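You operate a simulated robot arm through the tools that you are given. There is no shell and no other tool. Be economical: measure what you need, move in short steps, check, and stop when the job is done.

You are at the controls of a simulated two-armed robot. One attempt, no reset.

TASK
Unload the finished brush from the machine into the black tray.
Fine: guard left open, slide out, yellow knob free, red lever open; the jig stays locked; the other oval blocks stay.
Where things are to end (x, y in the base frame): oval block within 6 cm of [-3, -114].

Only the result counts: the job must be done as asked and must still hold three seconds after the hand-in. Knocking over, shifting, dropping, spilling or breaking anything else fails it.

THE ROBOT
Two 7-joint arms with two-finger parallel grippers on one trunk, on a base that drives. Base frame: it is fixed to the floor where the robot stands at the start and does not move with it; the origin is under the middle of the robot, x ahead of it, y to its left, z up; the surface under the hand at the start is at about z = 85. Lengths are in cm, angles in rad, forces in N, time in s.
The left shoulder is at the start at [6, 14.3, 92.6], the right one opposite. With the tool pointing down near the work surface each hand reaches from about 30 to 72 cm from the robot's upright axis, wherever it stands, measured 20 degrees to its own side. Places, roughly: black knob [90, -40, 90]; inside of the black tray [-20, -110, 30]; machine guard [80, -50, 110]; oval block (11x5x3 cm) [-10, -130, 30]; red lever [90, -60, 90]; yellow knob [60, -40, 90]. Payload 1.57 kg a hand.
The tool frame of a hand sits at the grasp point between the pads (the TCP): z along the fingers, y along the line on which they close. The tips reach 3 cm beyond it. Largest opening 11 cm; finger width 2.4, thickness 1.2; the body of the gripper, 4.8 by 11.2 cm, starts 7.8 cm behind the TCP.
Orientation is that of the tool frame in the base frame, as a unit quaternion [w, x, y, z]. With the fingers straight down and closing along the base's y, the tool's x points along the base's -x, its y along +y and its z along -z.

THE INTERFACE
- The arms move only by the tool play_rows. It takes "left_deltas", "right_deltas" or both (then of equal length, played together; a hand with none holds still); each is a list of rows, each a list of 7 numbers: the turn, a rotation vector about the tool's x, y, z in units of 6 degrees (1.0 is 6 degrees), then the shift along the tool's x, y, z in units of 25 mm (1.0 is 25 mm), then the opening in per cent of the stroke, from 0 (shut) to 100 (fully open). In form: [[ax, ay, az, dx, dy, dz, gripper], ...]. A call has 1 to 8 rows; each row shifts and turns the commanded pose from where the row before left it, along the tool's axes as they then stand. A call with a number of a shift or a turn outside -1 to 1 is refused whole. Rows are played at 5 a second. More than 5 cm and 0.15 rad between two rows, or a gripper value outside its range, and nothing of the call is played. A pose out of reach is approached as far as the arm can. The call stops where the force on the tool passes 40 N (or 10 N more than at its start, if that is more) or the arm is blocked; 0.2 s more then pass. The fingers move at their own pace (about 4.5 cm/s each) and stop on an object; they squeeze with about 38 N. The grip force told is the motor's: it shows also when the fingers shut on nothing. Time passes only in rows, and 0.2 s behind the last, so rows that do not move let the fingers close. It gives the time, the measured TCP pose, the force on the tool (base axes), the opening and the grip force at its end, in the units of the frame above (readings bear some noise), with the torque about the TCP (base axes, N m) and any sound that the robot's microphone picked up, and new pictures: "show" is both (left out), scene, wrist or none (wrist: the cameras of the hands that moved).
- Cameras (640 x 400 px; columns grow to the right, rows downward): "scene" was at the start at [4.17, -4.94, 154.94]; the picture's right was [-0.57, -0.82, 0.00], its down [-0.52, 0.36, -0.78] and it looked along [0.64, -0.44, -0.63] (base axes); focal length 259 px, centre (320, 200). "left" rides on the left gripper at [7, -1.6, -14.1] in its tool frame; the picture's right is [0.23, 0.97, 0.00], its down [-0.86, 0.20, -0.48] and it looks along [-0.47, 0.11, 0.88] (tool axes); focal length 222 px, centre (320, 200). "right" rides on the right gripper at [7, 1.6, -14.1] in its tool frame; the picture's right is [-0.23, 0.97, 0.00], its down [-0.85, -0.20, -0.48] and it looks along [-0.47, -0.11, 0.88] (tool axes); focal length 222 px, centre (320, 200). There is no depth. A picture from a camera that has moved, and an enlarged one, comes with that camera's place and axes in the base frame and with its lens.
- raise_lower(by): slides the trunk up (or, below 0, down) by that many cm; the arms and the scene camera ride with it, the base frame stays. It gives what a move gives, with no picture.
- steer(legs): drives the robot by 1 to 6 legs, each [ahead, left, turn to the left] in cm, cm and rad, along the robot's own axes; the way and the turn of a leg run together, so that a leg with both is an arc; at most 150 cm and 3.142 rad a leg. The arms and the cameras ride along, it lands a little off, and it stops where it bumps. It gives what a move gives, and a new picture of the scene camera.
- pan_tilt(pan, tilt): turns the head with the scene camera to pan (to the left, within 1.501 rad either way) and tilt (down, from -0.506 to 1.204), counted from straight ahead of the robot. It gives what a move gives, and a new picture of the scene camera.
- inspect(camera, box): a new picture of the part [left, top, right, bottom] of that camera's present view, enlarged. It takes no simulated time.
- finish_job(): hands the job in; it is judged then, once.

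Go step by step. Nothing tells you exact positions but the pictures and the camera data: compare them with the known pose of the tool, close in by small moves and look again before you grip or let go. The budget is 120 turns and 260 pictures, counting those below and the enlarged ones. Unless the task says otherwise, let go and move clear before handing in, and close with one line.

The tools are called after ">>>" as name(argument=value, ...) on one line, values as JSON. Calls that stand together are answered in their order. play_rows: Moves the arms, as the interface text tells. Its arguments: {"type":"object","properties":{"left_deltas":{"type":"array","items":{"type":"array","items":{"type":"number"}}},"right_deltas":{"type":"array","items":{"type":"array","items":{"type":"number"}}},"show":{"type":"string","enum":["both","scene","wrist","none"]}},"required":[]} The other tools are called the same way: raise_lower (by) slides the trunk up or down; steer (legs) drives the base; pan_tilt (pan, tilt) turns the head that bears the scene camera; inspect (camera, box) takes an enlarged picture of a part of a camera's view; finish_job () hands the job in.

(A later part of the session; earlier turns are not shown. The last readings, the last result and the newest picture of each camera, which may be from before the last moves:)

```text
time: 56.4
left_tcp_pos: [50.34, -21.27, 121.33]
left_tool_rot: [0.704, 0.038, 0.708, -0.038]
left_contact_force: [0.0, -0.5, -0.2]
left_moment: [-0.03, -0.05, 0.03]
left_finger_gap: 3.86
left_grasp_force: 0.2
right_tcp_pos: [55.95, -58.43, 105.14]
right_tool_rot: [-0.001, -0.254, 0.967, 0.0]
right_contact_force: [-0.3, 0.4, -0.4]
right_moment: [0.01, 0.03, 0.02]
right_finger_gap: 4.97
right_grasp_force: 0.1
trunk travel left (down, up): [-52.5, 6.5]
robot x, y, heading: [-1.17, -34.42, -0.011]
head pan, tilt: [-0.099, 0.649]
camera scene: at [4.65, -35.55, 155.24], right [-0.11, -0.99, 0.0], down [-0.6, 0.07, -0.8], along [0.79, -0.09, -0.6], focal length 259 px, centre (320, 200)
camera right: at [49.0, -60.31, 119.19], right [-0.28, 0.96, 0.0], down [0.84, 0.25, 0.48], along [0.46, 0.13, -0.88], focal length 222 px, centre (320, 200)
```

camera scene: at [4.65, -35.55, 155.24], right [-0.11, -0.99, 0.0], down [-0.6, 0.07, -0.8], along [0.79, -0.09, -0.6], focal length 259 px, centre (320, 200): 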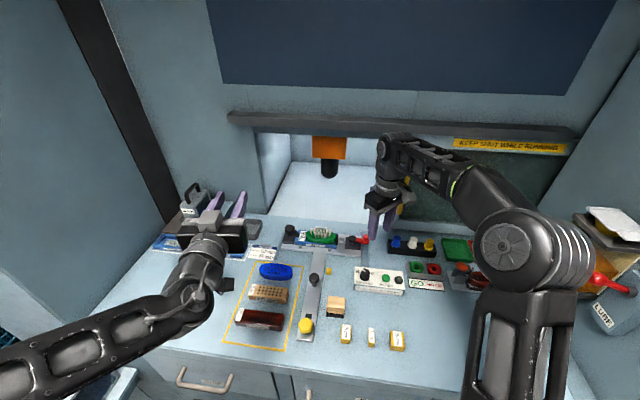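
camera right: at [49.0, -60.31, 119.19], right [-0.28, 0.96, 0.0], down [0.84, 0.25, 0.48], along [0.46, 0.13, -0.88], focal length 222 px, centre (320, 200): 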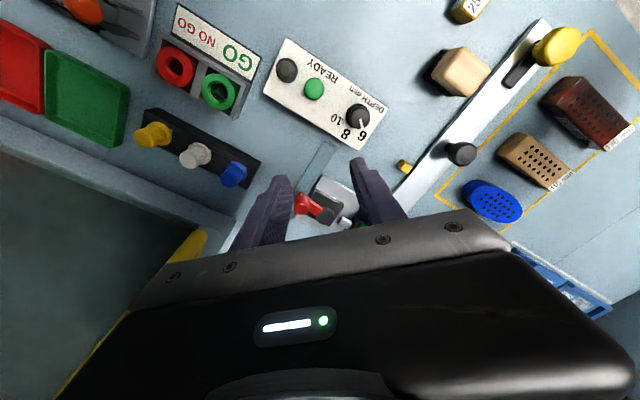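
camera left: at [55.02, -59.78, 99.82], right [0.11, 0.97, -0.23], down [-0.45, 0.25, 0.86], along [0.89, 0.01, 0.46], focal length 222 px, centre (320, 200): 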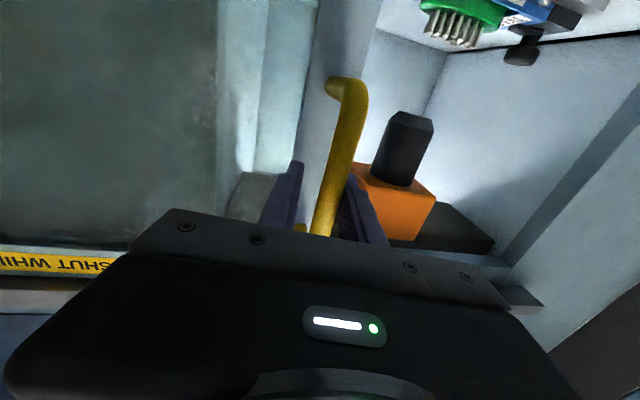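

>>> play_rows(right_deltas=[[0, 0, 0, -0.8, -0.44, 0.3, 45], [0, 0, 0, -0.8, -0.44, 0.8, 45], [0, 0, 0, -0.8, -0.44, 0.8, 45], [0, 0, 0, -0.72, -0.44, 0.8, 45]])

>>> inspect(camera="right", box=[220, 120, 480, 280])

>>> inspect(camera="scene", box=[320, 190, 420, 270])

```text
time: 57.4
left_tcp_pos: [50.24, -21.36, 121.49]
left_tool_rot: [0.704, 0.039, 0.708, -0.038]
left_contact_force: [0.2, -0.4, 0.3]
left_moment: [0.01, -0.02, -0.01]
left_finger_gap: 3.86
left_grasp_force: 0.1
right_tcp_pos: [62.94, -58.53, 100.42]
right_tool_rot: [0.0, -0.254, 0.967, 0.0]
right_contact_force: [-0.7, -0.1, 0.1]
right_moment: [-0.01, -0.02, 0.0]
right_finger_gap: 4.94
right_grasp_force: 0.1
right hand out of reach, approached as far as the arm can: row 4
trunk travel left (down, up): [-52.5, 6.5]
robot x, y, heading: [-1.03, -34.59, -0.014]
head pan, tilt: [-0.099, 0.649]
camera scene: at [4.6, -35.61, 155.25], right [-0.11, -0.99, 0.0], down [-0.6, 0.07, -0.8], along [0.79, -0.09, -0.6], focal length 259 px, centre (320, 200)
camera right: at [55.92, -60.42, 114.43], right [-0.28, 0.96, 0.0], down [0.84, 0.25, 0.48], along [0.46, 0.13, -0.88], focal length 222 px, centre (320, 200)
```

scene: 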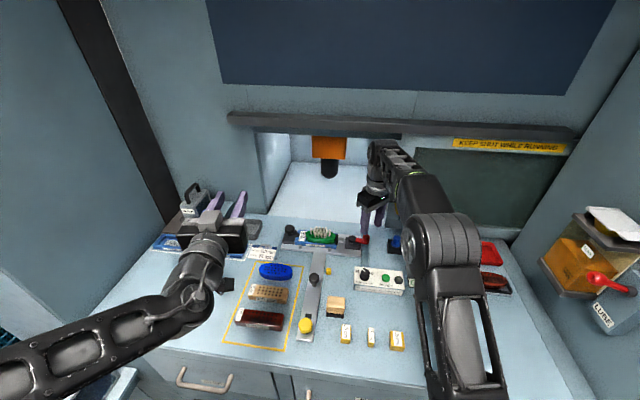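
right: 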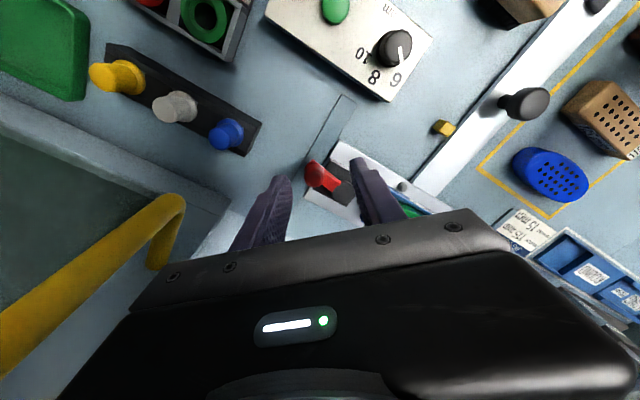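

```text
2.46 times, centred on (350, 200) of right
camera zoom: at [55.92, -60.42, 114.43], right [-0.28, 0.96, 0.0], down [0.84, 0.25, 0.48], along [0.46, 0.13, -0.88], focal length 547 px, centre (246, 200)
```

zoom: 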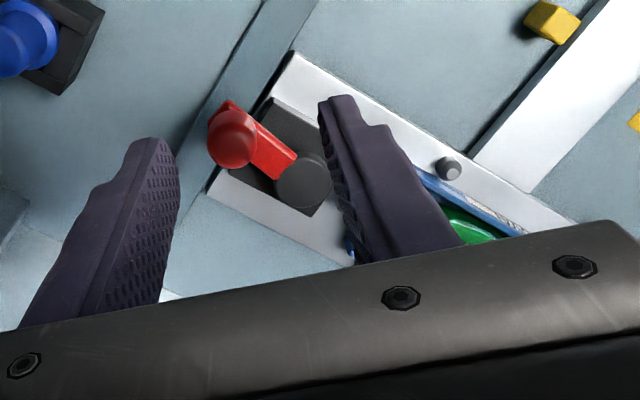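

```text
5.00 times, centred on (370, 230) of scene
camera zoom: at [4.6, -35.61, 155.25], right [-0.11, -0.99, 0.0], down [-0.6, 0.07, -0.8], along [0.79, -0.09, -0.6], focal length 1296 px, centre (70, 50)
```

zoom: 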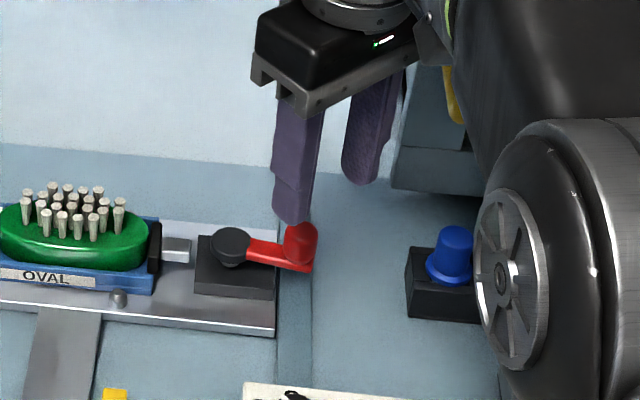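

>>> play_rows(right_deltas=[[0, 0, 0, 0, 0, 0.8, 45], [0, 0, 0, 0, 0, 0.8, 45]], show="none")

```text
time: 58.0
left_tcp_pos: [50.25, -21.25, 121.46]
left_tool_rot: [0.704, 0.039, 0.708, -0.039]
left_contact_force: [0.1, -0.3, -0.7]
left_moment: [0.01, 0.01, 0.0]
left_finger_gap: 3.86
left_grasp_force: 0.1
right_tcp_pos: [62.83, -58.42, 96.36]
right_tool_rot: [-0.002, -0.253, 0.968, 0.001]
right_contact_force: [0.6, 0.9, 0.3]
right_moment: [-0.04, -0.02, 0.02]
right_finger_gap: 4.98
right_grasp_force: 0.1
trunk travel left (down, up): [-52.5, 6.5]
robot x, y, heading: [-0.93, -34.62, -0.014]
head pan, tilt: [-0.099, 0.649]
```

>>> play_rows(right_deltas=[[0, 0, 0, -0.4, -0.22, 0, 45], [0, 0, 0, -0.37, -0.21, 0.2, 45]], show="wrist")

>>> inspect(camera="right", box=[220, 120, 480, 280])

```text
time: 58.5
left_tcp_pos: [50.35, -21.29, 121.35]
left_tool_rot: [0.704, 0.039, 0.708, -0.038]
left_contact_force: [-0.1, 0.2, -0.1]
left_moment: [0.0, 0.05, 0.02]
left_finger_gap: 3.84
left_grasp_force: 0.2
right_tcp_pos: [65.04, -58.5, 95.81]
right_tool_rot: [-0.001, -0.252, 0.968, 0.0]
right_contact_force: [-0.1, -0.1, 0.1]
right_moment: [0.01, 0.0, 0.02]
right_finger_gap: 4.94
right_grasp_force: 0.0
trunk travel left (down, up): [-52.5, 6.5]
robot x, y, heading: [-1.43, -34.59, -0.015]
head pan, tilt: [-0.099, 0.649]
camera right: at [58.08, -60.32, 109.93], right [-0.28, 0.96, 0.0], down [0.84, 0.24, 0.48], along [0.46, 0.13, -0.88], focal length 222 px, centre (320, 200)
```

right: 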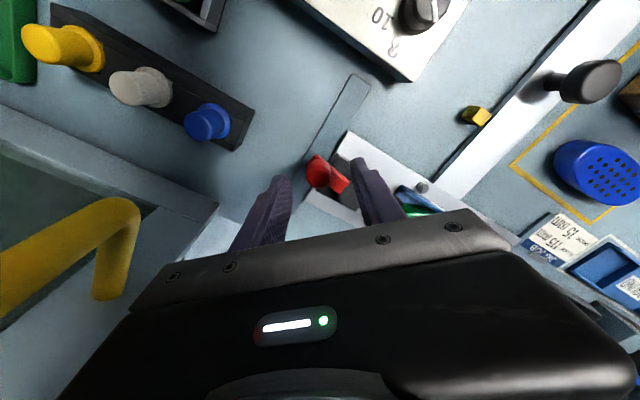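

```text
2.46 times, centred on (350, 200) of right
camera zoom: at [58.08, -60.32, 109.93], right [-0.28, 0.96, 0.0], down [0.84, 0.24, 0.48], along [0.46, 0.13, -0.88], focal length 547 px, centre (246, 200)
```

zoom: 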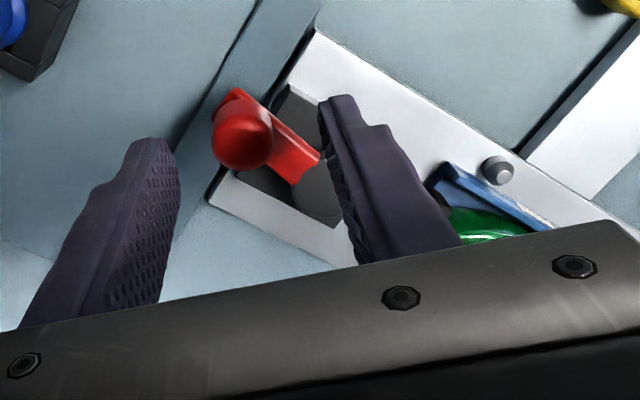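

>>> play_rows(right_deltas=[[0, 0, 0, -0.08, 0.05, 0, 37], [0, 0, 0, 0, 0, 0, 37], [0, 0, 0, 0, 0, 0.5, 37], [0, 0, 0, 0, 0, 0.5, 37]], show="wrist")

>>> inspect(camera="right", box=[220, 120, 480, 280])

>>> inspect(camera="scene", box=[320, 190, 420, 270])

```text
time: 59.5
left_tcp_pos: [50.38, -21.37, 121.23]
left_tool_rot: [0.704, 0.041, 0.708, -0.04]
left_contact_force: [0.2, -0.3, -1.1]
left_moment: [0.04, -0.04, -0.01]
left_finger_gap: 3.87
left_grasp_force: 0.1
right_tcp_pos: [65.03, -58.21, 93.22]
right_tool_rot: [-0.001, -0.253, 0.967, 0.001]
right_contact_force: [-0.6, 0.0, -0.2]
right_moment: [0.0, -0.01, -0.03]
right_finger_gap: 4.06
right_grasp_force: 0.1
trunk travel left (down, up): [-52.5, 6.5]
robot x, y, heading: [-1.24, -34.24, -0.015]
head pan, tilt: [-0.099, 0.649]
camera right: at [58.16, -60.0, 107.41], right [-0.28, 0.96, 0.0], down [0.84, 0.24, 0.48], along [0.46, 0.13, -0.88], focal length 222 px, centre (320, 200)
```

right: 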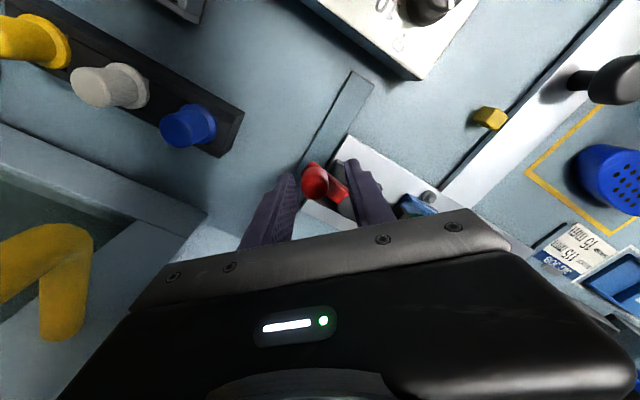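

```text
2.46 times, centred on (350, 200) of right
camera zoom: at [58.16, -60.0, 107.41], right [-0.28, 0.96, 0.0], down [0.84, 0.24, 0.48], along [0.46, 0.13, -0.88], focal length 547 px, centre (246, 200)
```

zoom: 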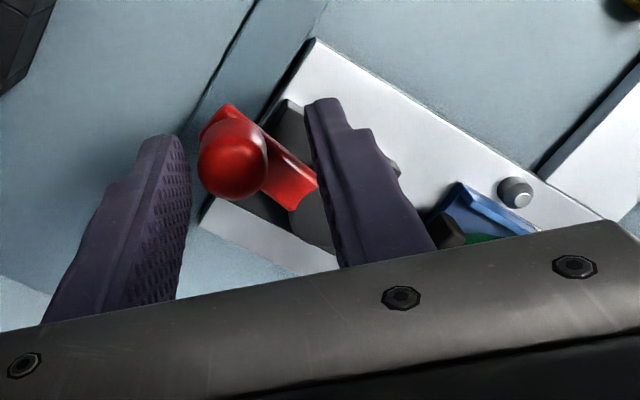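

```text
5.00 times, centred on (370, 230) of scene
camera zoom: at [4.66, -35.55, 155.24], right [-0.11, -0.99, 0.0], down [-0.6, 0.07, -0.8], along [0.79, -0.09, -0.6], focal length 1296 px, centre (70, 50)
```

zoom: 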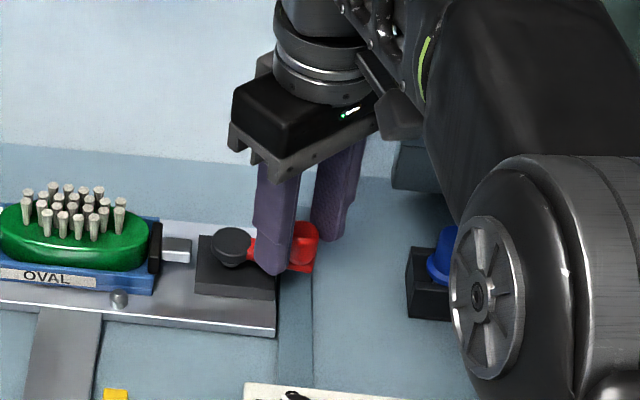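

>>> play_rows(right_deltas=[[0, 0, 0, 0, 0, 0, 0], [0, 0, 0, 0, 0, 0, 0], [0, 0, 0, 0, 0, 0, 0]], show="wrist")

```text
time: 60.4
left_tcp_pos: [50.37, -21.36, 121.5]
left_tool_rot: [0.705, 0.04, 0.707, -0.039]
left_contact_force: [-0.9, -0.2, 0.4]
left_moment: [0.01, -0.02, 0.02]
left_finger_gap: 3.87
left_grasp_force: 0.0
right_tcp_pos: [64.85, -58.2, 93.31]
right_tool_rot: [-0.002, -0.252, 0.968, 0.0]
right_contact_force: [-1.6, -4.8, -1.5]
right_moment: [-0.17, 0.09, -0.04]
right_finger_gap: 2.2
right_grasp_force: 30.2
trunk travel left (down, up): [-52.5, 6.5]
robot x, y, heading: [-1.4, -34.49, -0.015]
head pan, tilt: [-0.099, 0.649]
camera right: at [58.13, -60.11, 107.43], right [-0.28, 0.96, 0.0], down [0.84, 0.24, 0.48], along [0.46, 0.13, -0.88], focal length 222 px, centre (320, 200)
```

right: 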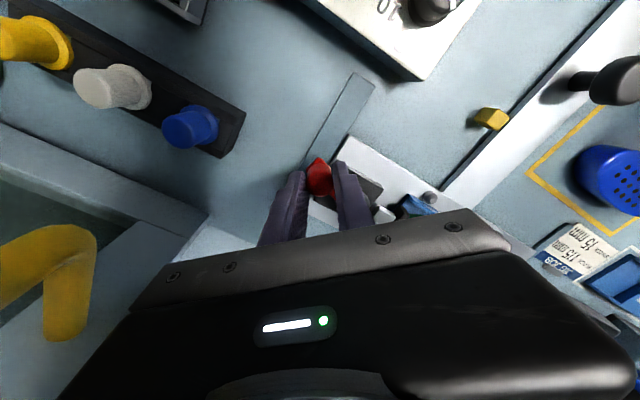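

>>> play_rows(right_deltas=[[0, 0, 0, 0.25, 0.19, 0, 0], [0, 0, 0, 0.2, 0.15, 0, 0], [0, 0, 0, 0, 0, 0, 0]], show="wrist")

```text
time: 61.1
left_tcp_pos: [50.38, -21.4, 121.44]
left_tool_rot: [0.704, 0.04, 0.708, -0.039]
left_contact_force: [0.0, 0.4, -0.3]
left_moment: [-0.01, -0.03, -0.02]
left_finger_gap: 3.85
left_grasp_force: 0.1
right_tcp_pos: [63.62, -57.95, 93.2]
right_tool_rot: [-0.001, -0.252, 0.968, 0.001]
right_contact_force: [-0.6, -3.7, -1.8]
right_moment: [0.01, -0.11, -0.06]
right_finger_gap: 2.19
right_grasp_force: 34.4
trunk travel left (down, up): [-52.5, 6.5]
robot x, y, heading: [-1.31, -34.75, -0.012]
head pan, tilt: [-0.099, 0.649]
camera right: at [56.76, -59.8, 107.42], right [-0.28, 0.96, 0.0], down [0.84, 0.24, 0.48], along [0.46, 0.13, -0.88], focal length 222 px, centre (320, 200)
```

right: 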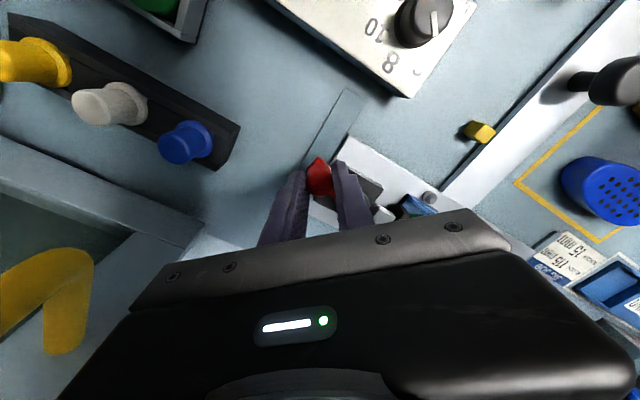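

The slide moved along with the lever instead of the lever turning. I'll pull the slide to its end stop, so that further pull turns the lever.

>>> play_rows(right_deltas=[[0, 0, 0, 0.29, 0.27, 0, 0], [0, 0, 0, 0.29, 0.27, 0, 0], [0, 0, 0, 0.29, 0.27, 0, 0], [0, 0, 0, 0.29, 0.27, 0, 0]])

```text
time: 62.1
left_tcp_pos: [50.45, -21.25, 121.42]
left_tool_rot: [0.704, 0.04, 0.708, -0.039]
left_contact_force: [0.4, 0.2, 1.0]
left_moment: [0.01, 0.0, 0.0]
left_finger_gap: 3.85
left_grasp_force: 0.1
right_tcp_pos: [59.89, -56.95, 93.3]
right_tool_rot: [0.0, -0.253, 0.967, 0.0]
right_contact_force: [11.3, 2.3, -4.6]
right_moment: [0.13, -0.53, -0.3]
right_finger_gap: 2.25
right_grasp_force: 35.5
trunk travel left (down, up): [-52.5, 6.5]
robot x, y, heading: [-0.87, -34.58, -0.008]
head pan, tilt: [-0.099, 0.649]
camera scene: at [4.84, -35.51, 155.23], right [-0.11, -0.99, 0.0], down [-0.6, 0.07, -0.8], along [0.79, -0.09, -0.61], focal length 259 px, centre (320, 200)
camera right: at [53.06, -58.72, 107.42], right [-0.28, 0.96, 0.0], down [0.84, 0.24, 0.48], along [0.46, 0.14, -0.88], focal length 222 px, centre (320, 200)
```

scene: 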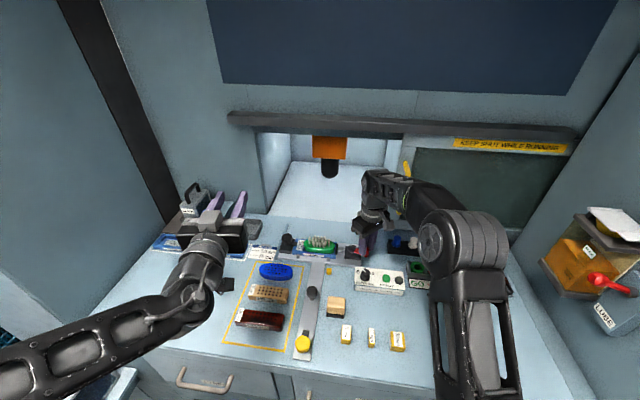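
right: 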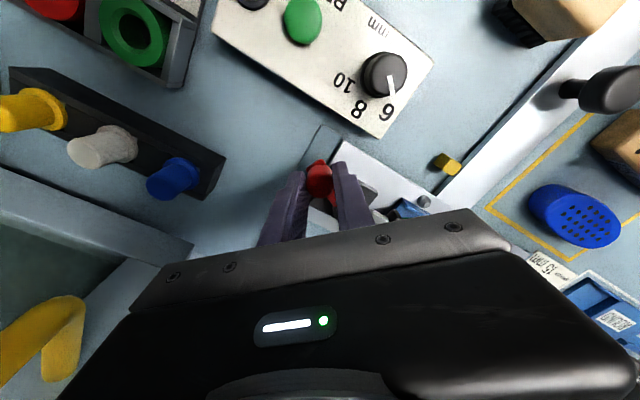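

>>> play_rows(right_deltas=[[0, 0, 0, 0.25, 0.2, 0, 0], [0, 0, 0, 0.25, 0.22, 0, 0]], show="wrist")

>>> inspect(camera="scene", box=[270, 220, 400, 300])

```text
time: 62.8
left_tcp_pos: [50.54, -21.11, 121.19]
left_tool_rot: [0.703, 0.039, 0.709, -0.039]
left_contact_force: [0.0, -0.4, 0.4]
left_moment: [0.01, -0.02, -0.01]
left_finger_gap: 3.85
left_grasp_force: 0.1
right_tcp_pos: [58.81, -55.99, 93.35]
right_tool_rot: [0.003, -0.256, 0.967, 0.001]
right_contact_force: [26.9, 17.8, -5.0]
right_moment: [0.5, -0.79, -0.11]
right_finger_gap: 2.2
right_grasp_force: 34.8
trunk travel left (down, up): [-52.5, 6.5]
robot x, y, heading: [-1.38, -34.5, -0.01]
head pan, tilt: [-0.099, 0.649]
camera right: at [51.78, -58.04, 107.44], right [-0.28, 0.96, 0.0], down [0.84, 0.25, 0.48], along [0.46, 0.14, -0.88], focal length 222 px, centre (320, 200)
```

right: 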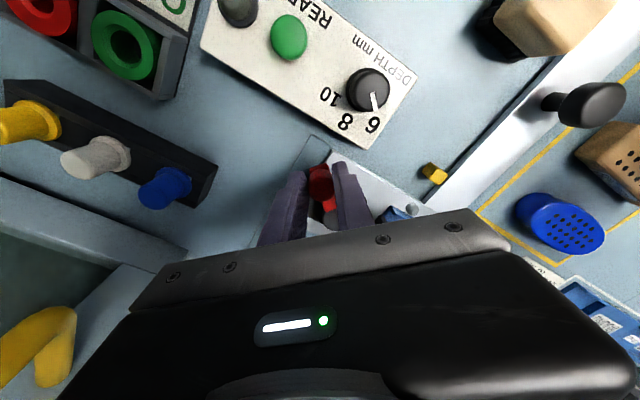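

```text
4.92 times, centred on (335, 260) of scene
camera zoom: at [5.09, -35.29, 155.22], right [-0.11, -0.99, 0.0], down [-0.6, 0.07, -0.79], along [0.79, -0.09, -0.61], focal length 1276 px, centre (246, -95)
```

zoom: 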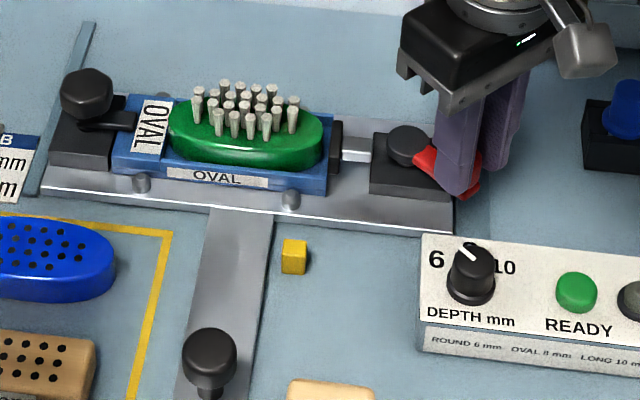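

The slide is at its stop and the lever is now turning. I'll follow the arc around the pivot at about [61.2,-52.5].

>>> play_rows(right_deltas=[[0, 0, 0, 0.12, 0.2, 0, 0], [0, 0, 0, 0.12, 0.2, 0, 0], [0, 0, 0, 0.03, 0.24, 0, 0], [0, 0, 0, 0, 0.24, 0, 0]], show="wrist")

>>> inspect(camera="scene", box=[270, 220, 400, 300])

```text
time: 63.8
left_tcp_pos: [50.32, -21.51, 121.56]
left_tool_rot: [0.705, 0.039, 0.707, -0.039]
left_contact_force: [-0.5, -1.1, 0.3]
left_moment: [0.01, -0.05, 0.0]
left_finger_gap: 3.87
left_grasp_force: 0.2
right_tcp_pos: [56.2, -55.29, 93.3]
right_tool_rot: [-0.003, -0.252, 0.968, 0.0]
right_contact_force: [0.8, 0.1, 0.4]
right_moment: [-0.04, -0.01, 0.0]
right_finger_gap: 0.0
right_grasp_force: 21.3
trunk travel left (down, up): [-52.5, 6.5]
robot x, y, heading: [-1.07, -34.91, -0.014]
head pan, tilt: [-0.099, 0.649]
camera right: at [49.43, -57.13, 107.49], right [-0.28, 0.96, 0.0], down [0.85, 0.24, 0.48], along [0.46, 0.13, -0.88], focal length 222 px, centre (320, 200)
```

right: 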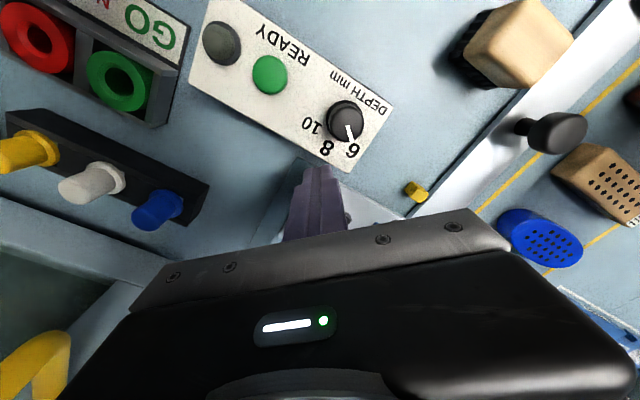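

```text
4.92 times, centred on (335, 260) of scene
camera zoom: at [4.59, -35.59, 155.24], right [-0.11, -0.99, 0.0], down [-0.6, 0.07, -0.8], along [0.79, -0.09, -0.6], focal length 1276 px, centre (246, -95)
```

zoom: 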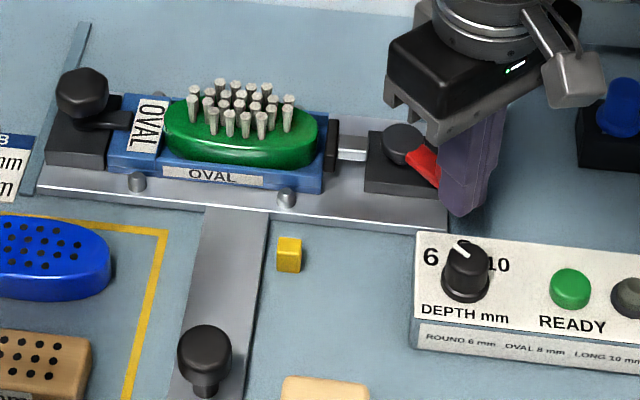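

The fingers slipped off the knob, with the lever about 35° open and the pad already backing away. I'll rise and look.

>>> play_rows(right_deltas=[[0, 0, 0, 0.3, 0, 0, 0], [0, 0, 0, 0, 0, -1, 0], [0, 0, 0, 0, 0, -1, 0]], show="wrist")

>>> inspect(camera="scene", box=[270, 220, 400, 300])

>>> inspect(camera="right", box=[220, 120, 480, 280])

```text
time: 64.5
left_tcp_pos: [50.28, -21.33, 121.39]
left_tool_rot: [0.705, 0.04, 0.707, -0.039]
left_contact_force: [0.4, -0.2, -0.3]
left_moment: [0.01, -0.01, 0.0]
left_finger_gap: 3.86
left_grasp_force: 0.1
right_tcp_pos: [55.63, -55.59, 98.42]
right_tool_rot: [-0.001, -0.253, 0.968, 0.001]
right_contact_force: [0.2, 0.7, 0.9]
right_moment: [0.02, 0.02, -0.01]
right_finger_gap: 0.0
right_grasp_force: 20.9
trunk travel left (down, up): [-52.5, 6.5]
robot x, y, heading: [-0.5, -34.44, -0.016]
head pan, tilt: [-0.099, 0.649]
camera right: at [48.78, -57.39, 112.46], right [-0.28, 0.96, 0.0], down [0.84, 0.24, 0.48], along [0.46, 0.13, -0.88], focal length 222 px, centre (320, 200)
```

right: 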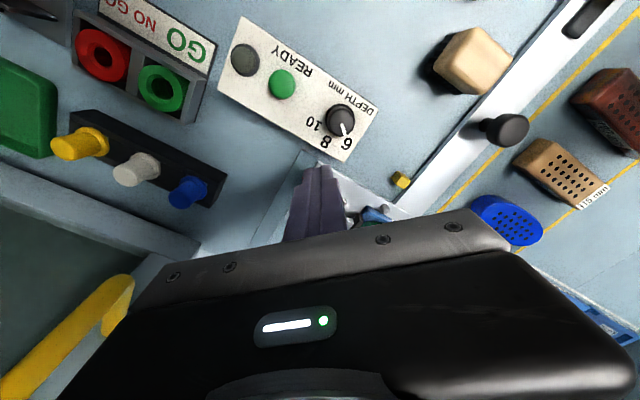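

```text
4.92 times, centred on (335, 260) of scene
camera zoom: at [4.63, -35.55, 155.24], right [-0.11, -0.99, 0.0], down [-0.6, 0.07, -0.8], along [0.79, -0.09, -0.6], focal length 1276 px, centre (246, -95)
```

zoom: 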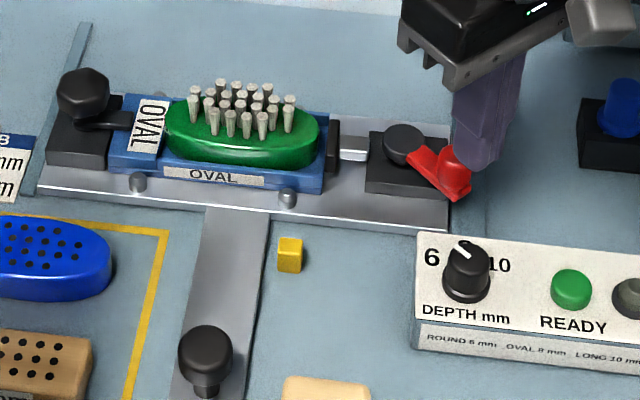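

```text
2.46 times, centred on (350, 200) of right
camera zoom: at [48.78, -57.39, 112.46], right [-0.28, 0.96, 0.0], down [0.84, 0.24, 0.48], along [0.46, 0.13, -0.88], focal length 547 px, centre (246, 200)
```

zoom: 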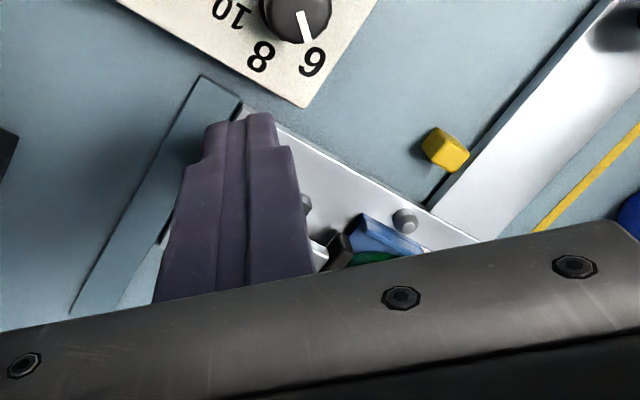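

Knob now is at about [58.7,-55.3]. I'll push it around with closed fingers from its right-rear side.

>>> play_rows(right_deltas=[[0, 0, 0, -0.8, -0.85, 0, 0], [0, 0, 0, -0.85, -0.9, 0, 0], [0, 0, 0, 0, 0, 0.8, 0], [0, 0, 0, 0, 0, 0.8, 0], [0, 0, 0, 0, 0, 0.5, 0]], show="wrist")

>>> inspect(camera="scene", box=[270, 220, 400, 300])

```text
time: 65.8
left_tcp_pos: [50.34, -21.27, 121.38]
left_tool_rot: [0.704, 0.04, 0.708, -0.039]
left_contact_force: [0.4, 0.0, -0.4]
left_moment: [0.0, -0.02, -0.03]
left_finger_gap: 3.84
left_grasp_force: 0.0
right_tcp_pos: [61.5, -57.33, 93.05]
right_tool_rot: [-0.001, -0.253, 0.967, 0.0]
right_contact_force: [0.0, -0.4, 0.1]
right_moment: [0.02, 0.0, 0.0]
right_finger_gap: 0.0
right_grasp_force: 21.2
trunk travel left (down, up): [-52.5, 6.5]
robot x, y, heading: [-1.36, -34.55, -0.013]
head pan, tilt: [-0.099, 0.649]
camera right: at [54.6, -59.17, 107.2], right [-0.28, 0.96, 0.0], down [0.84, 0.24, 0.48], along [0.46, 0.13, -0.88], focal length 222 px, centre (320, 200)
```

right: 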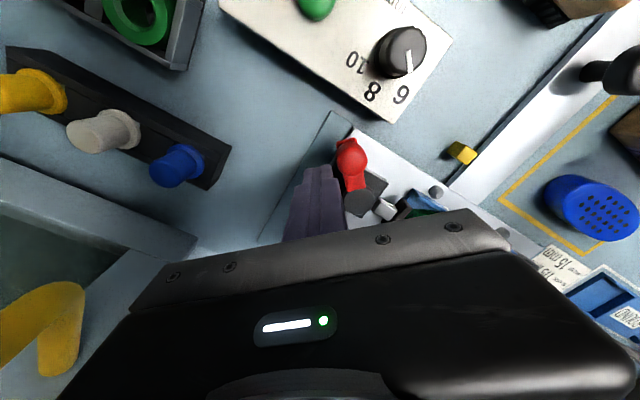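

```text
4.92 times, centred on (335, 260) of scene
camera zoom: at [4.65, -35.55, 155.24], right [-0.11, -0.99, 0.0], down [-0.6, 0.07, -0.8], along [0.79, -0.09, -0.6], focal length 1276 px, centre (246, -95)
```

zoom: 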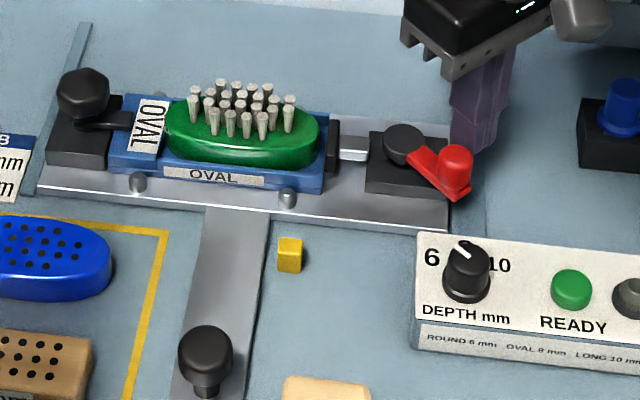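

>>> play_rows(right_deltas=[[0, 0, 0, 0.32, 0.13, 0, 0], [0, 0, 0, 0.32, 0.13, 0, 0], [0, 0, 0, 0.18, 0.3, 0, 0], [0, 0, 0, 0.18, 0.3, 0, 0], [0, 0, 0, 0.05, 0.33, 0, 0], [0, 0, 0, 0.05, 0.33, 0, 0]], show="wrist")

>>> inspect(camera="scene", box=[270, 220, 400, 300])

```text
time: 67.2
left_tcp_pos: [50.29, -21.32, 121.44]
left_tool_rot: [0.704, 0.039, 0.708, -0.038]
left_contact_force: [-0.1, -0.2, -0.7]
left_moment: [0.01, -0.03, -0.02]
left_finger_gap: 3.87
left_grasp_force: 0.0
right_tcp_pos: [57.26, -55.36, 93.15]
right_tool_rot: [-0.002, -0.253, 0.967, 0.0]
right_contact_force: [-0.4, -0.3, 0.3]
right_moment: [0.0, 0.0, 0.0]
right_finger_gap: 0.0
right_grasp_force: 21.1
trunk travel left (down, up): [-52.5, 6.5]
robot x, y, heading: [-1.01, -34.29, -0.014]
head pan, tilt: [-0.099, 0.649]
camera right: at [50.35, -57.23, 107.2], right [-0.28, 0.96, 0.0], down [0.84, 0.24, 0.48], along [0.46, 0.13, -0.88], focal length 222 px, centre (320, 200)
```

right: 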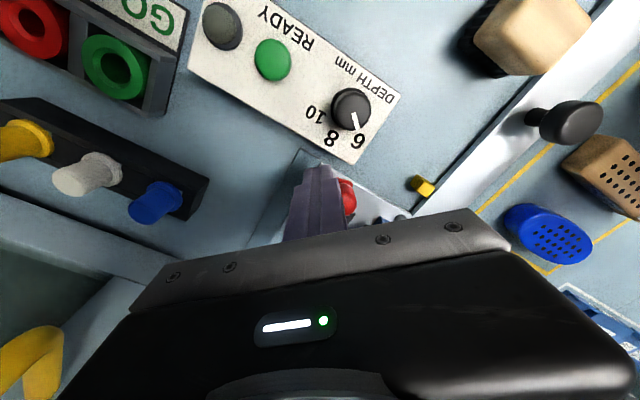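

```text
4.92 times, centred on (335, 260) of scene
camera zoom: at [4.64, -35.54, 155.24], right [-0.11, -0.99, 0.0], down [-0.6, 0.07, -0.8], along [0.79, -0.09, -0.6], focal length 1276 px, centre (246, -95)
```

zoom: 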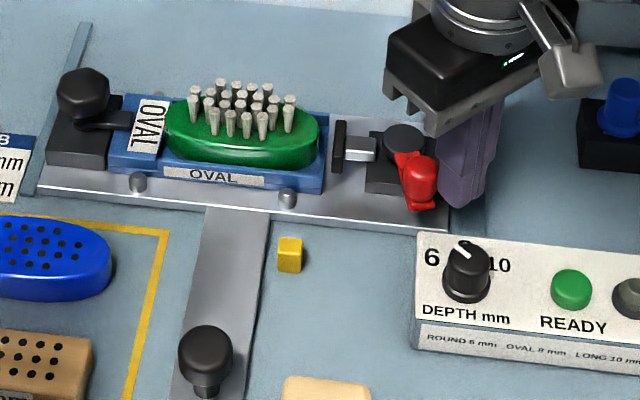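

The lever is swinging and the pad is clear of the brush. I'll push a bit further to full open.

>>> play_rows(right_deltas=[[0, 0, 0, -0.1, 0.33, 0, 0], [0, 0, 0, -0.1, 0.33, 0, 0], [0, 0, 0, -0.15, 0.3, 0, 0]], show="none")

>>> inspect(camera="scene", box=[270, 220, 400, 300])

```text
time: 68.0
left_tcp_pos: [50.38, -21.39, 121.46]
left_tool_rot: [0.704, 0.041, 0.707, -0.04]
left_contact_force: [0.2, 0.5, 0.3]
left_moment: [-0.03, 0.0, 0.01]
left_finger_gap: 3.84
left_grasp_force: 0.1
right_tcp_pos: [56.55, -53.22, 92.98]
right_tool_rot: [-0.003, -0.252, 0.968, -0.001]
right_contact_force: [-7.1, -10.4, 1.3]
right_moment: [-0.31, 0.19, -0.07]
right_finger_gap: 0.0
right_grasp_force: 20.9
trunk travel left (down, up): [-52.5, 6.5]
robot x, y, heading: [-1.42, -34.74, -0.013]
head pan, tilt: [-0.099, 0.649]
```

```text
4.92 times, centred on (335, 260) of scene
camera zoom: at [4.53, -35.7, 155.24], right [-0.11, -0.99, 0.0], down [-0.6, 0.07, -0.8], along [0.79, -0.09, -0.6], focal length 1276 px, centre (246, -95)
```

zoom: 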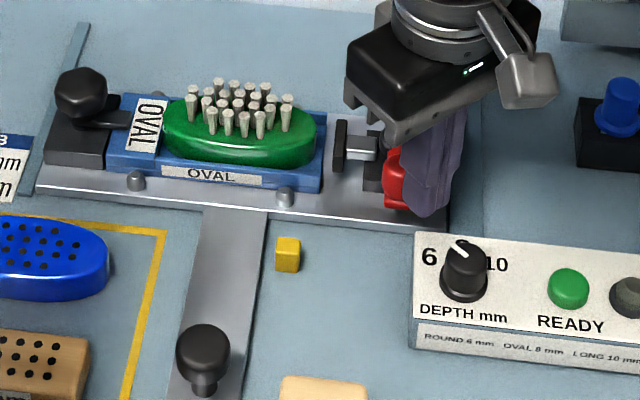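

The lever is open, with mild resistance at its end. I'll back away, rise, and turn the hand to grip the brush across its short side.

>>> play_rows(right_deltas=[[0, 0, 0, 0.2, -0.3, 0, 0], [0, 0, 0, 0, 0, -1, 0], [0, 0, 0, 0, 0, -1, 20], [0, 0, 0, 0, 0, -1, 40], [0, 0, 0, 0, 0, -1, 60], [0, 0, 0, 0, 0, -0.5, 75]], show="none")

>>> play_rows(right_deltas=[[0, 0, -1, 0, 0.6, 0, 75], [0, 0, -1, 0, 0.6, 0, 75], [0, 0, -1, 0, 0.6, 0, 75], [0, 0, -1, -0.3, 0.3, 0, 75], [0, 0, -1, -0.4, 0, 0, 75], [0, 0, -1, -0.4, 0, 0, 75], [0, 0, -1, -0.4, 0, 0, 75], [0, 0, -1, -0.4, 0, 0, 75]])

>>> inspect(camera="scene", box=[260, 190, 400, 290])

```text
time: 69.3
left_tcp_pos: [50.28, -21.38, 121.45]
left_tool_rot: [0.704, 0.04, 0.708, -0.039]
left_contact_force: [0.7, -0.2, -0.2]
left_moment: [-0.02, 0.01, -0.01]
left_finger_gap: 3.85
left_grasp_force: 0.0
right_tcp_pos: [56.91, -53.66, 104.49]
right_tool_rot: [-0.001, -0.252, 0.968, 0.001]
right_contact_force: [0.5, -0.5, 0.0]
right_moment: [0.01, 0.02, 0.01]
right_finger_gap: 8.01
right_grasp_force: 0.0
trunk travel left (down, up): [-52.5, 6.5]
robot x, y, heading: [-1.19, -34.71, -0.01]
head pan, tilt: [-0.099, 0.649]
```

```text
time: 71.2
left_tcp_pos: [50.39, -21.3, 121.49]
left_tool_rot: [0.704, 0.041, 0.707, -0.04]
left_contact_force: [-0.9, -0.5, -0.2]
left_moment: [-0.01, 0.0, 0.01]
left_finger_gap: 3.86
left_grasp_force: 0.1
right_tcp_pos: [56.1, -45.43, 104.3]
right_tool_rot: [-0.001, -0.625, 0.781, 0.001]
right_contact_force: [0.9, -0.3, 0.3]
right_moment: [-0.02, 0.0, -0.03]
right_finger_gap: 8.26
right_grasp_force: 0.1
trunk travel left (down, up): [-52.5, 6.5]
robot x, y, heading: [-1.23, -34.61, -0.012]
head pan, tilt: [-0.099, 0.649]
camera scene: at [4.66, -35.53, 155.24], right [-0.11, -0.99, 0.0], down [-0.6, 0.07, -0.8], along [0.79, -0.09, -0.6], focal length 259 px, centre (320, 200)
camera right: at [53.03, -51.78, 118.4], right [-0.9, 0.43, 0.0], down [0.38, 0.79, 0.48], along [0.21, 0.43, -0.88], focal length 222 px, centre (320, 200)
```

scene: 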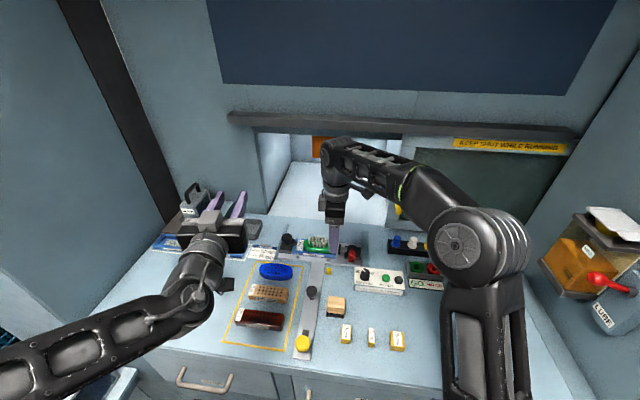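
right: 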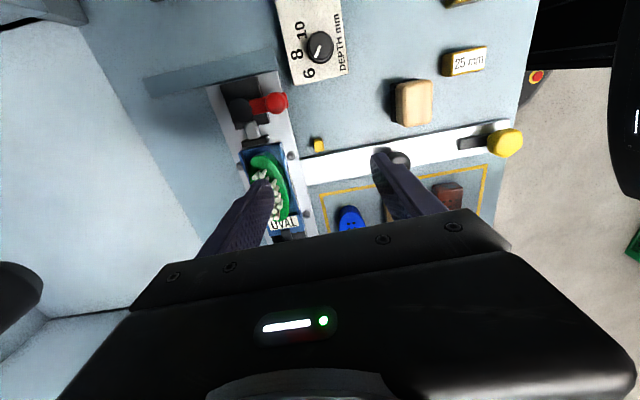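

```text
4.00 times, centred on (330, 240) of scene
camera zoom: at [4.66, -35.53, 155.24], right [-0.11, -0.99, 0.0], down [-0.6, 0.07, -0.8], along [0.79, -0.09, -0.6], focal length 1036 px, centre (280, 40)
```

zoom: 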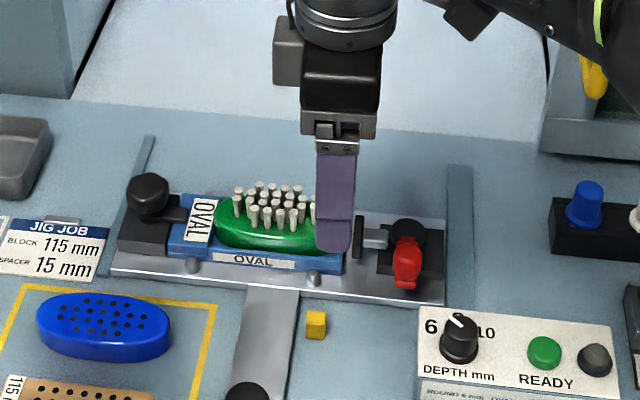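

>>> play_rows(right_deltas=[[0, 0, 0, -0.66, -0.95, 0, 75], [0, 0, 0, -0.67, -0.95, 0, 75], [0, 0, 0, -0.67, -0.95, 0, 75]])

>>> inspect(camera="right", box=[200, 80, 480, 280])

>>> inspect(camera="scene", box=[260, 190, 400, 290])

```text
time: 72.0
left_tcp_pos: [50.24, -21.37, 121.41]
left_tool_rot: [0.704, 0.039, 0.708, -0.039]
left_contact_force: [-0.4, 0.1, -0.6]
left_moment: [-0.03, 0.01, 0.01]
left_finger_gap: 3.85
left_grasp_force: 0.0
right_tcp_pos: [57.82, -44.77, 104.42]
right_tool_rot: [0.0, -0.625, 0.781, 0.0]
right_contact_force: [-0.6, 0.0, 0.3]
right_moment: [-0.01, 0.0, 0.0]
right_finger_gap: 8.22
right_grasp_force: 0.0
right hand out of reach, approached as far as the arm can: row 1, 2, 3
trunk travel left (down, up): [-52.5, 6.5]
robot x, y, heading: [-1.28, -34.34, -0.01]
head pan, tilt: [-0.099, 0.649]
camera scene: at [4.64, -35.52, 155.24], right [-0.11, -0.99, 0.0], down [-0.6, 0.07, -0.8], along [0.79, -0.09, -0.6], focal length 259 px, centre (320, 200)
camera right: at [54.75, -51.04, 118.46], right [-0.9, 0.43, 0.0], down [0.38, 0.79, 0.48], along [0.21, 0.43, -0.88], focal length 222 px, centre (320, 200)
```

scene: 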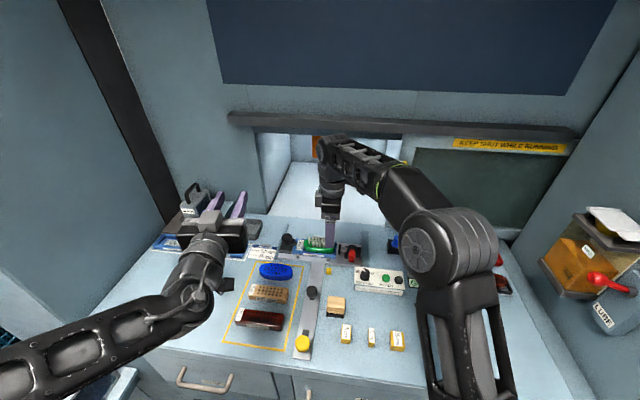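
right: 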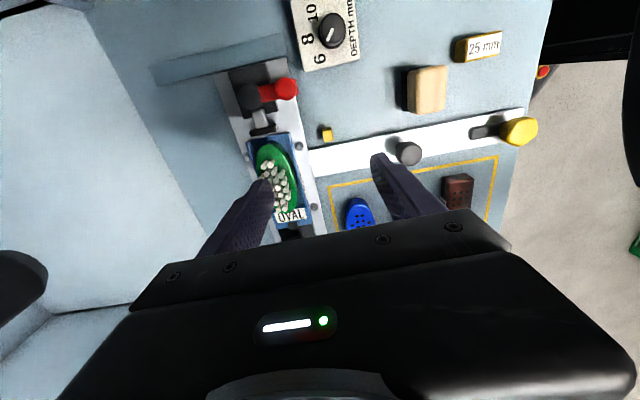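

```text
2.00 times, centred on (340, 180) of right
camera zoom: at [54.75, -51.04, 118.46], right [-0.9, 0.43, 0.0], down [0.38, 0.79, 0.48], along [0.21, 0.43, -0.88], focal length 444 px, centre (280, 240)
```

zoom: 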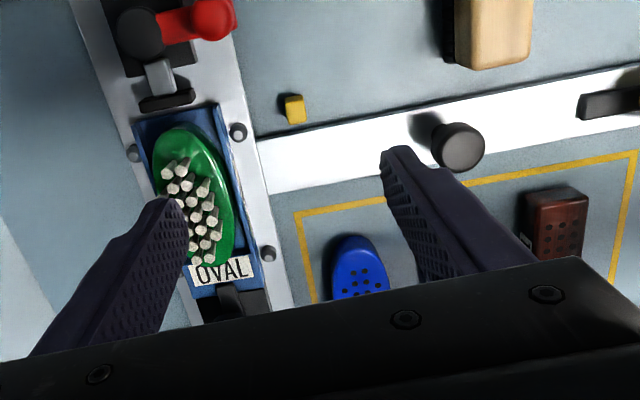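

```text
4.00 times, centred on (330, 240) of scene
camera zoom: at [4.64, -35.52, 155.24], right [-0.11, -0.99, 0.0], down [-0.6, 0.07, -0.8], along [0.79, -0.09, -0.6], focal length 1036 px, centre (280, 40)
```

zoom: 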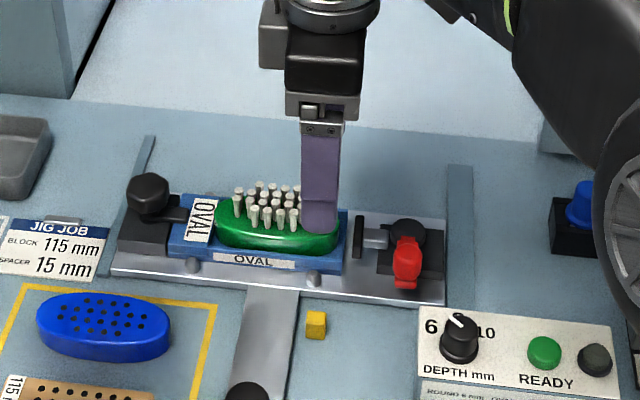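

This orientation can't reach the brush, at about [64.6,-42.6]. I'll raise the trunk, shift the base left and forward a little, and turn the hand the other way round (180°).

>>> raise_lower(by=6)

>>> steer(legs=[[1, 9, 0]])

>>> play_rows(right_deltas=[[0, 0, 1, 0.3, 0, 0, 75], [0, 0, 1, 0.3, 0, 0, 75], [0, 0, 1, 0, 0, 0, 75], [0, 0, 1, 0, 0, 0, 75], [0, 0, 1, 0, 0, 0, 75], [0, 0, 1, 0, 0, 0, 75], [0, 0, 1, 0, 0, 0, 75], [0, 0, 1, 0, 0, 0, 75]], show="none")

>>> play_rows(right_deltas=[[0, 0, 1, 0, 0, 0, 75], [0, 0, 1, 0, 0, 0, 75], [0, 0, 1, 0, 0, 0, 75], [0, 0, 1, 0, 0, 0, 75], [0, 0, 1, 0, 0, 0, 75], [0, 0, 1, 0, 0, 0, 75], [0, 0, 1, 0, 0, 0, 75], [0, 0, 1, 0, 0, 0, 75]], show="none")

>>> play_rows(right_deltas=[[0, 0, 1, 0, 0, 0, 75], [0, 0, 1, 0, 0, 0, 75], [0, 0, 1, 0, 0, 0, 75], [0, 0, 1, 0, 0, 0, 75], [0, 0, 1, 0, 0, 0, 75], [0, 0, 1, 0, 0, 0, 75], [0, 0, 1, 0, 0, 0, 75], [0, 0, 1, 0, 0, 0, 75]], show="both")

```text
time: 73.0
left_tcp_pos: [50.37, -21.35, 127.34]
left_tool_rot: [0.704, 0.04, 0.708, -0.039]
left_contact_force: [-0.1, 0.3, 0.4]
left_moment: [0.01, 0.01, 0.0]
left_finger_gap: 3.84
left_grasp_force: 0.0
right_tcp_pos: [57.93, -44.7, 110.33]
right_tool_rot: [0.0, -0.625, 0.781, 0.002]
right_contact_force: [-0.4, 0.1, 0.1]
right_moment: [0.03, -0.05, 0.0]
right_finger_gap: 8.26
right_grasp_force: 0.0
trunk travel left (down, up): [-58.5, 0.5]
robot x, y, heading: [-1.17, -34.22, -0.016]
head pan, tilt: [-0.099, 0.649]
```

```text
time: 74.0
left_tcp_pos: [51.45, -12.58, 127.37]
left_tool_rot: [0.704, 0.039, 0.708, -0.04]
left_contact_force: [-0.3, -0.2, 0.8]
left_moment: [0.01, -0.06, -0.07]
left_finger_gap: 3.83
left_grasp_force: 0.0
right_tcp_pos: [59.04, -35.92, 110.38]
right_tool_rot: [-0.002, -0.625, 0.781, 0.0]
right_contact_force: [-0.1, 0.2, -0.8]
right_moment: [-0.03, -0.02, 0.02]
right_finger_gap: 8.24
right_grasp_force: 0.1
trunk travel left (down, up): [-58.5, 0.5]
robot x, y, heading: [-0.15, -25.69, -0.017]
head pan, tilt: [-0.099, 0.649]
camera scene: at [5.78, -26.61, 161.24], right [-0.11, -0.99, 0.0], down [-0.6, 0.07, -0.8], along [0.79, -0.09, -0.6], focal length 259 px, centre (320, 200)
```

scene: 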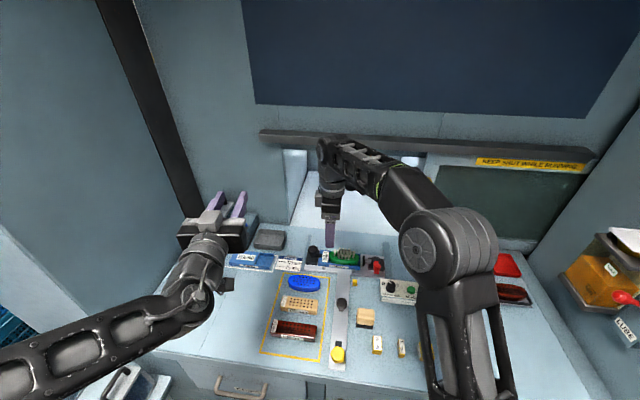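

```text
time: 75.8
left_tcp_pos: [51.47, -12.65, 127.64]
left_tool_rot: [0.705, 0.039, 0.707, -0.039]
left_contact_force: [-0.5, -0.4, -0.5]
left_moment: [-0.02, -0.02, 0.05]
left_finger_gap: 3.85
left_grasp_force: 0.1
right_tcp_pos: [58.61, -37.47, 110.31]
right_tool_rot: [0.0, -0.252, 0.968, 0.0]
right_contact_force: [0.4, 0.0, 0.4]
right_moment: [0.0, 0.01, 0.01]
right_finger_gap: 8.26
right_grasp_force: 0.1
trunk travel left (down, up): [-58.5, 0.5]
robot x, y, heading: [0.06, -25.75, -0.01]
head pan, tilt: [-0.099, 0.649]
```

```text
time: 77.7
left_tcp_pos: [51.5, -12.56, 127.43]
left_tool_rot: [0.704, 0.039, 0.708, -0.039]
left_contact_force: [0.2, 0.5, 0.3]
left_moment: [-0.02, -0.01, 0.02]
left_finger_gap: 3.82
left_grasp_force: 0.1
right_tcp_pos: [58.6, -37.45, 110.32]
right_tool_rot: [-0.001, 0.163, 0.987, 0.0]
right_contact_force: [-0.2, 0.4, 0.5]
right_moment: [-0.03, -0.01, -0.01]
right_finger_gap: 8.24
right_grasp_force: 0.1
trunk travel left (down, up): [-58.5, 0.5]
robot x, y, heading: [0.15, -25.47, -0.011]
head pan, tilt: [-0.099, 0.649]
```

```text
time: 79.5
left_tcp_pos: [51.4, -12.59, 127.42]
left_tool_rot: [0.705, 0.038, 0.708, -0.038]
left_contact_force: [0.0, 0.0, -1.0]
left_moment: [0.02, 0.03, 0.0]
left_finger_gap: 3.86
left_grasp_force: 0.0
right_tcp_pos: [58.63, -37.36, 110.31]
right_tool_rot: [0.0, 0.551, 0.835, 0.0]
right_contact_force: [0.2, -1.4, 0.6]
right_moment: [0.0, 0.03, -0.03]
right_finger_gap: 8.22
right_grasp_force: 0.0
trunk travel left (down, up): [-58.5, 0.5]
robot x, y, heading: [-0.06, -25.79, -0.013]
head pan, tilt: [-0.099, 0.649]
camera scene: at [5.75, -26.79, 161.24], right [-0.11, -0.99, 0.0], down [-0.6, 0.07, -0.8], along [0.79, -0.09, -0.6], focal length 259 px, centre (320, 200)
camera right: at [57.34, -30.26, 124.5], right [0.98, 0.17, 0.0], down [0.15, -0.86, 0.48], along [0.08, -0.47, -0.88], focal length 222 px, centre (320, 200)
```

scene: 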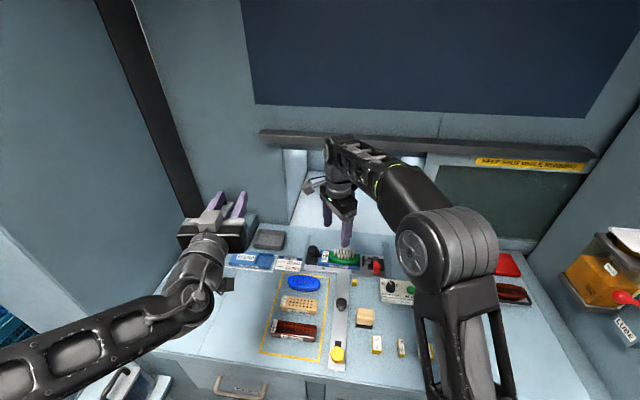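
right: 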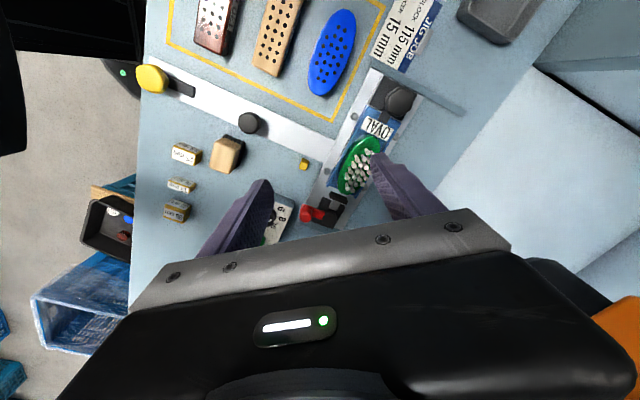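

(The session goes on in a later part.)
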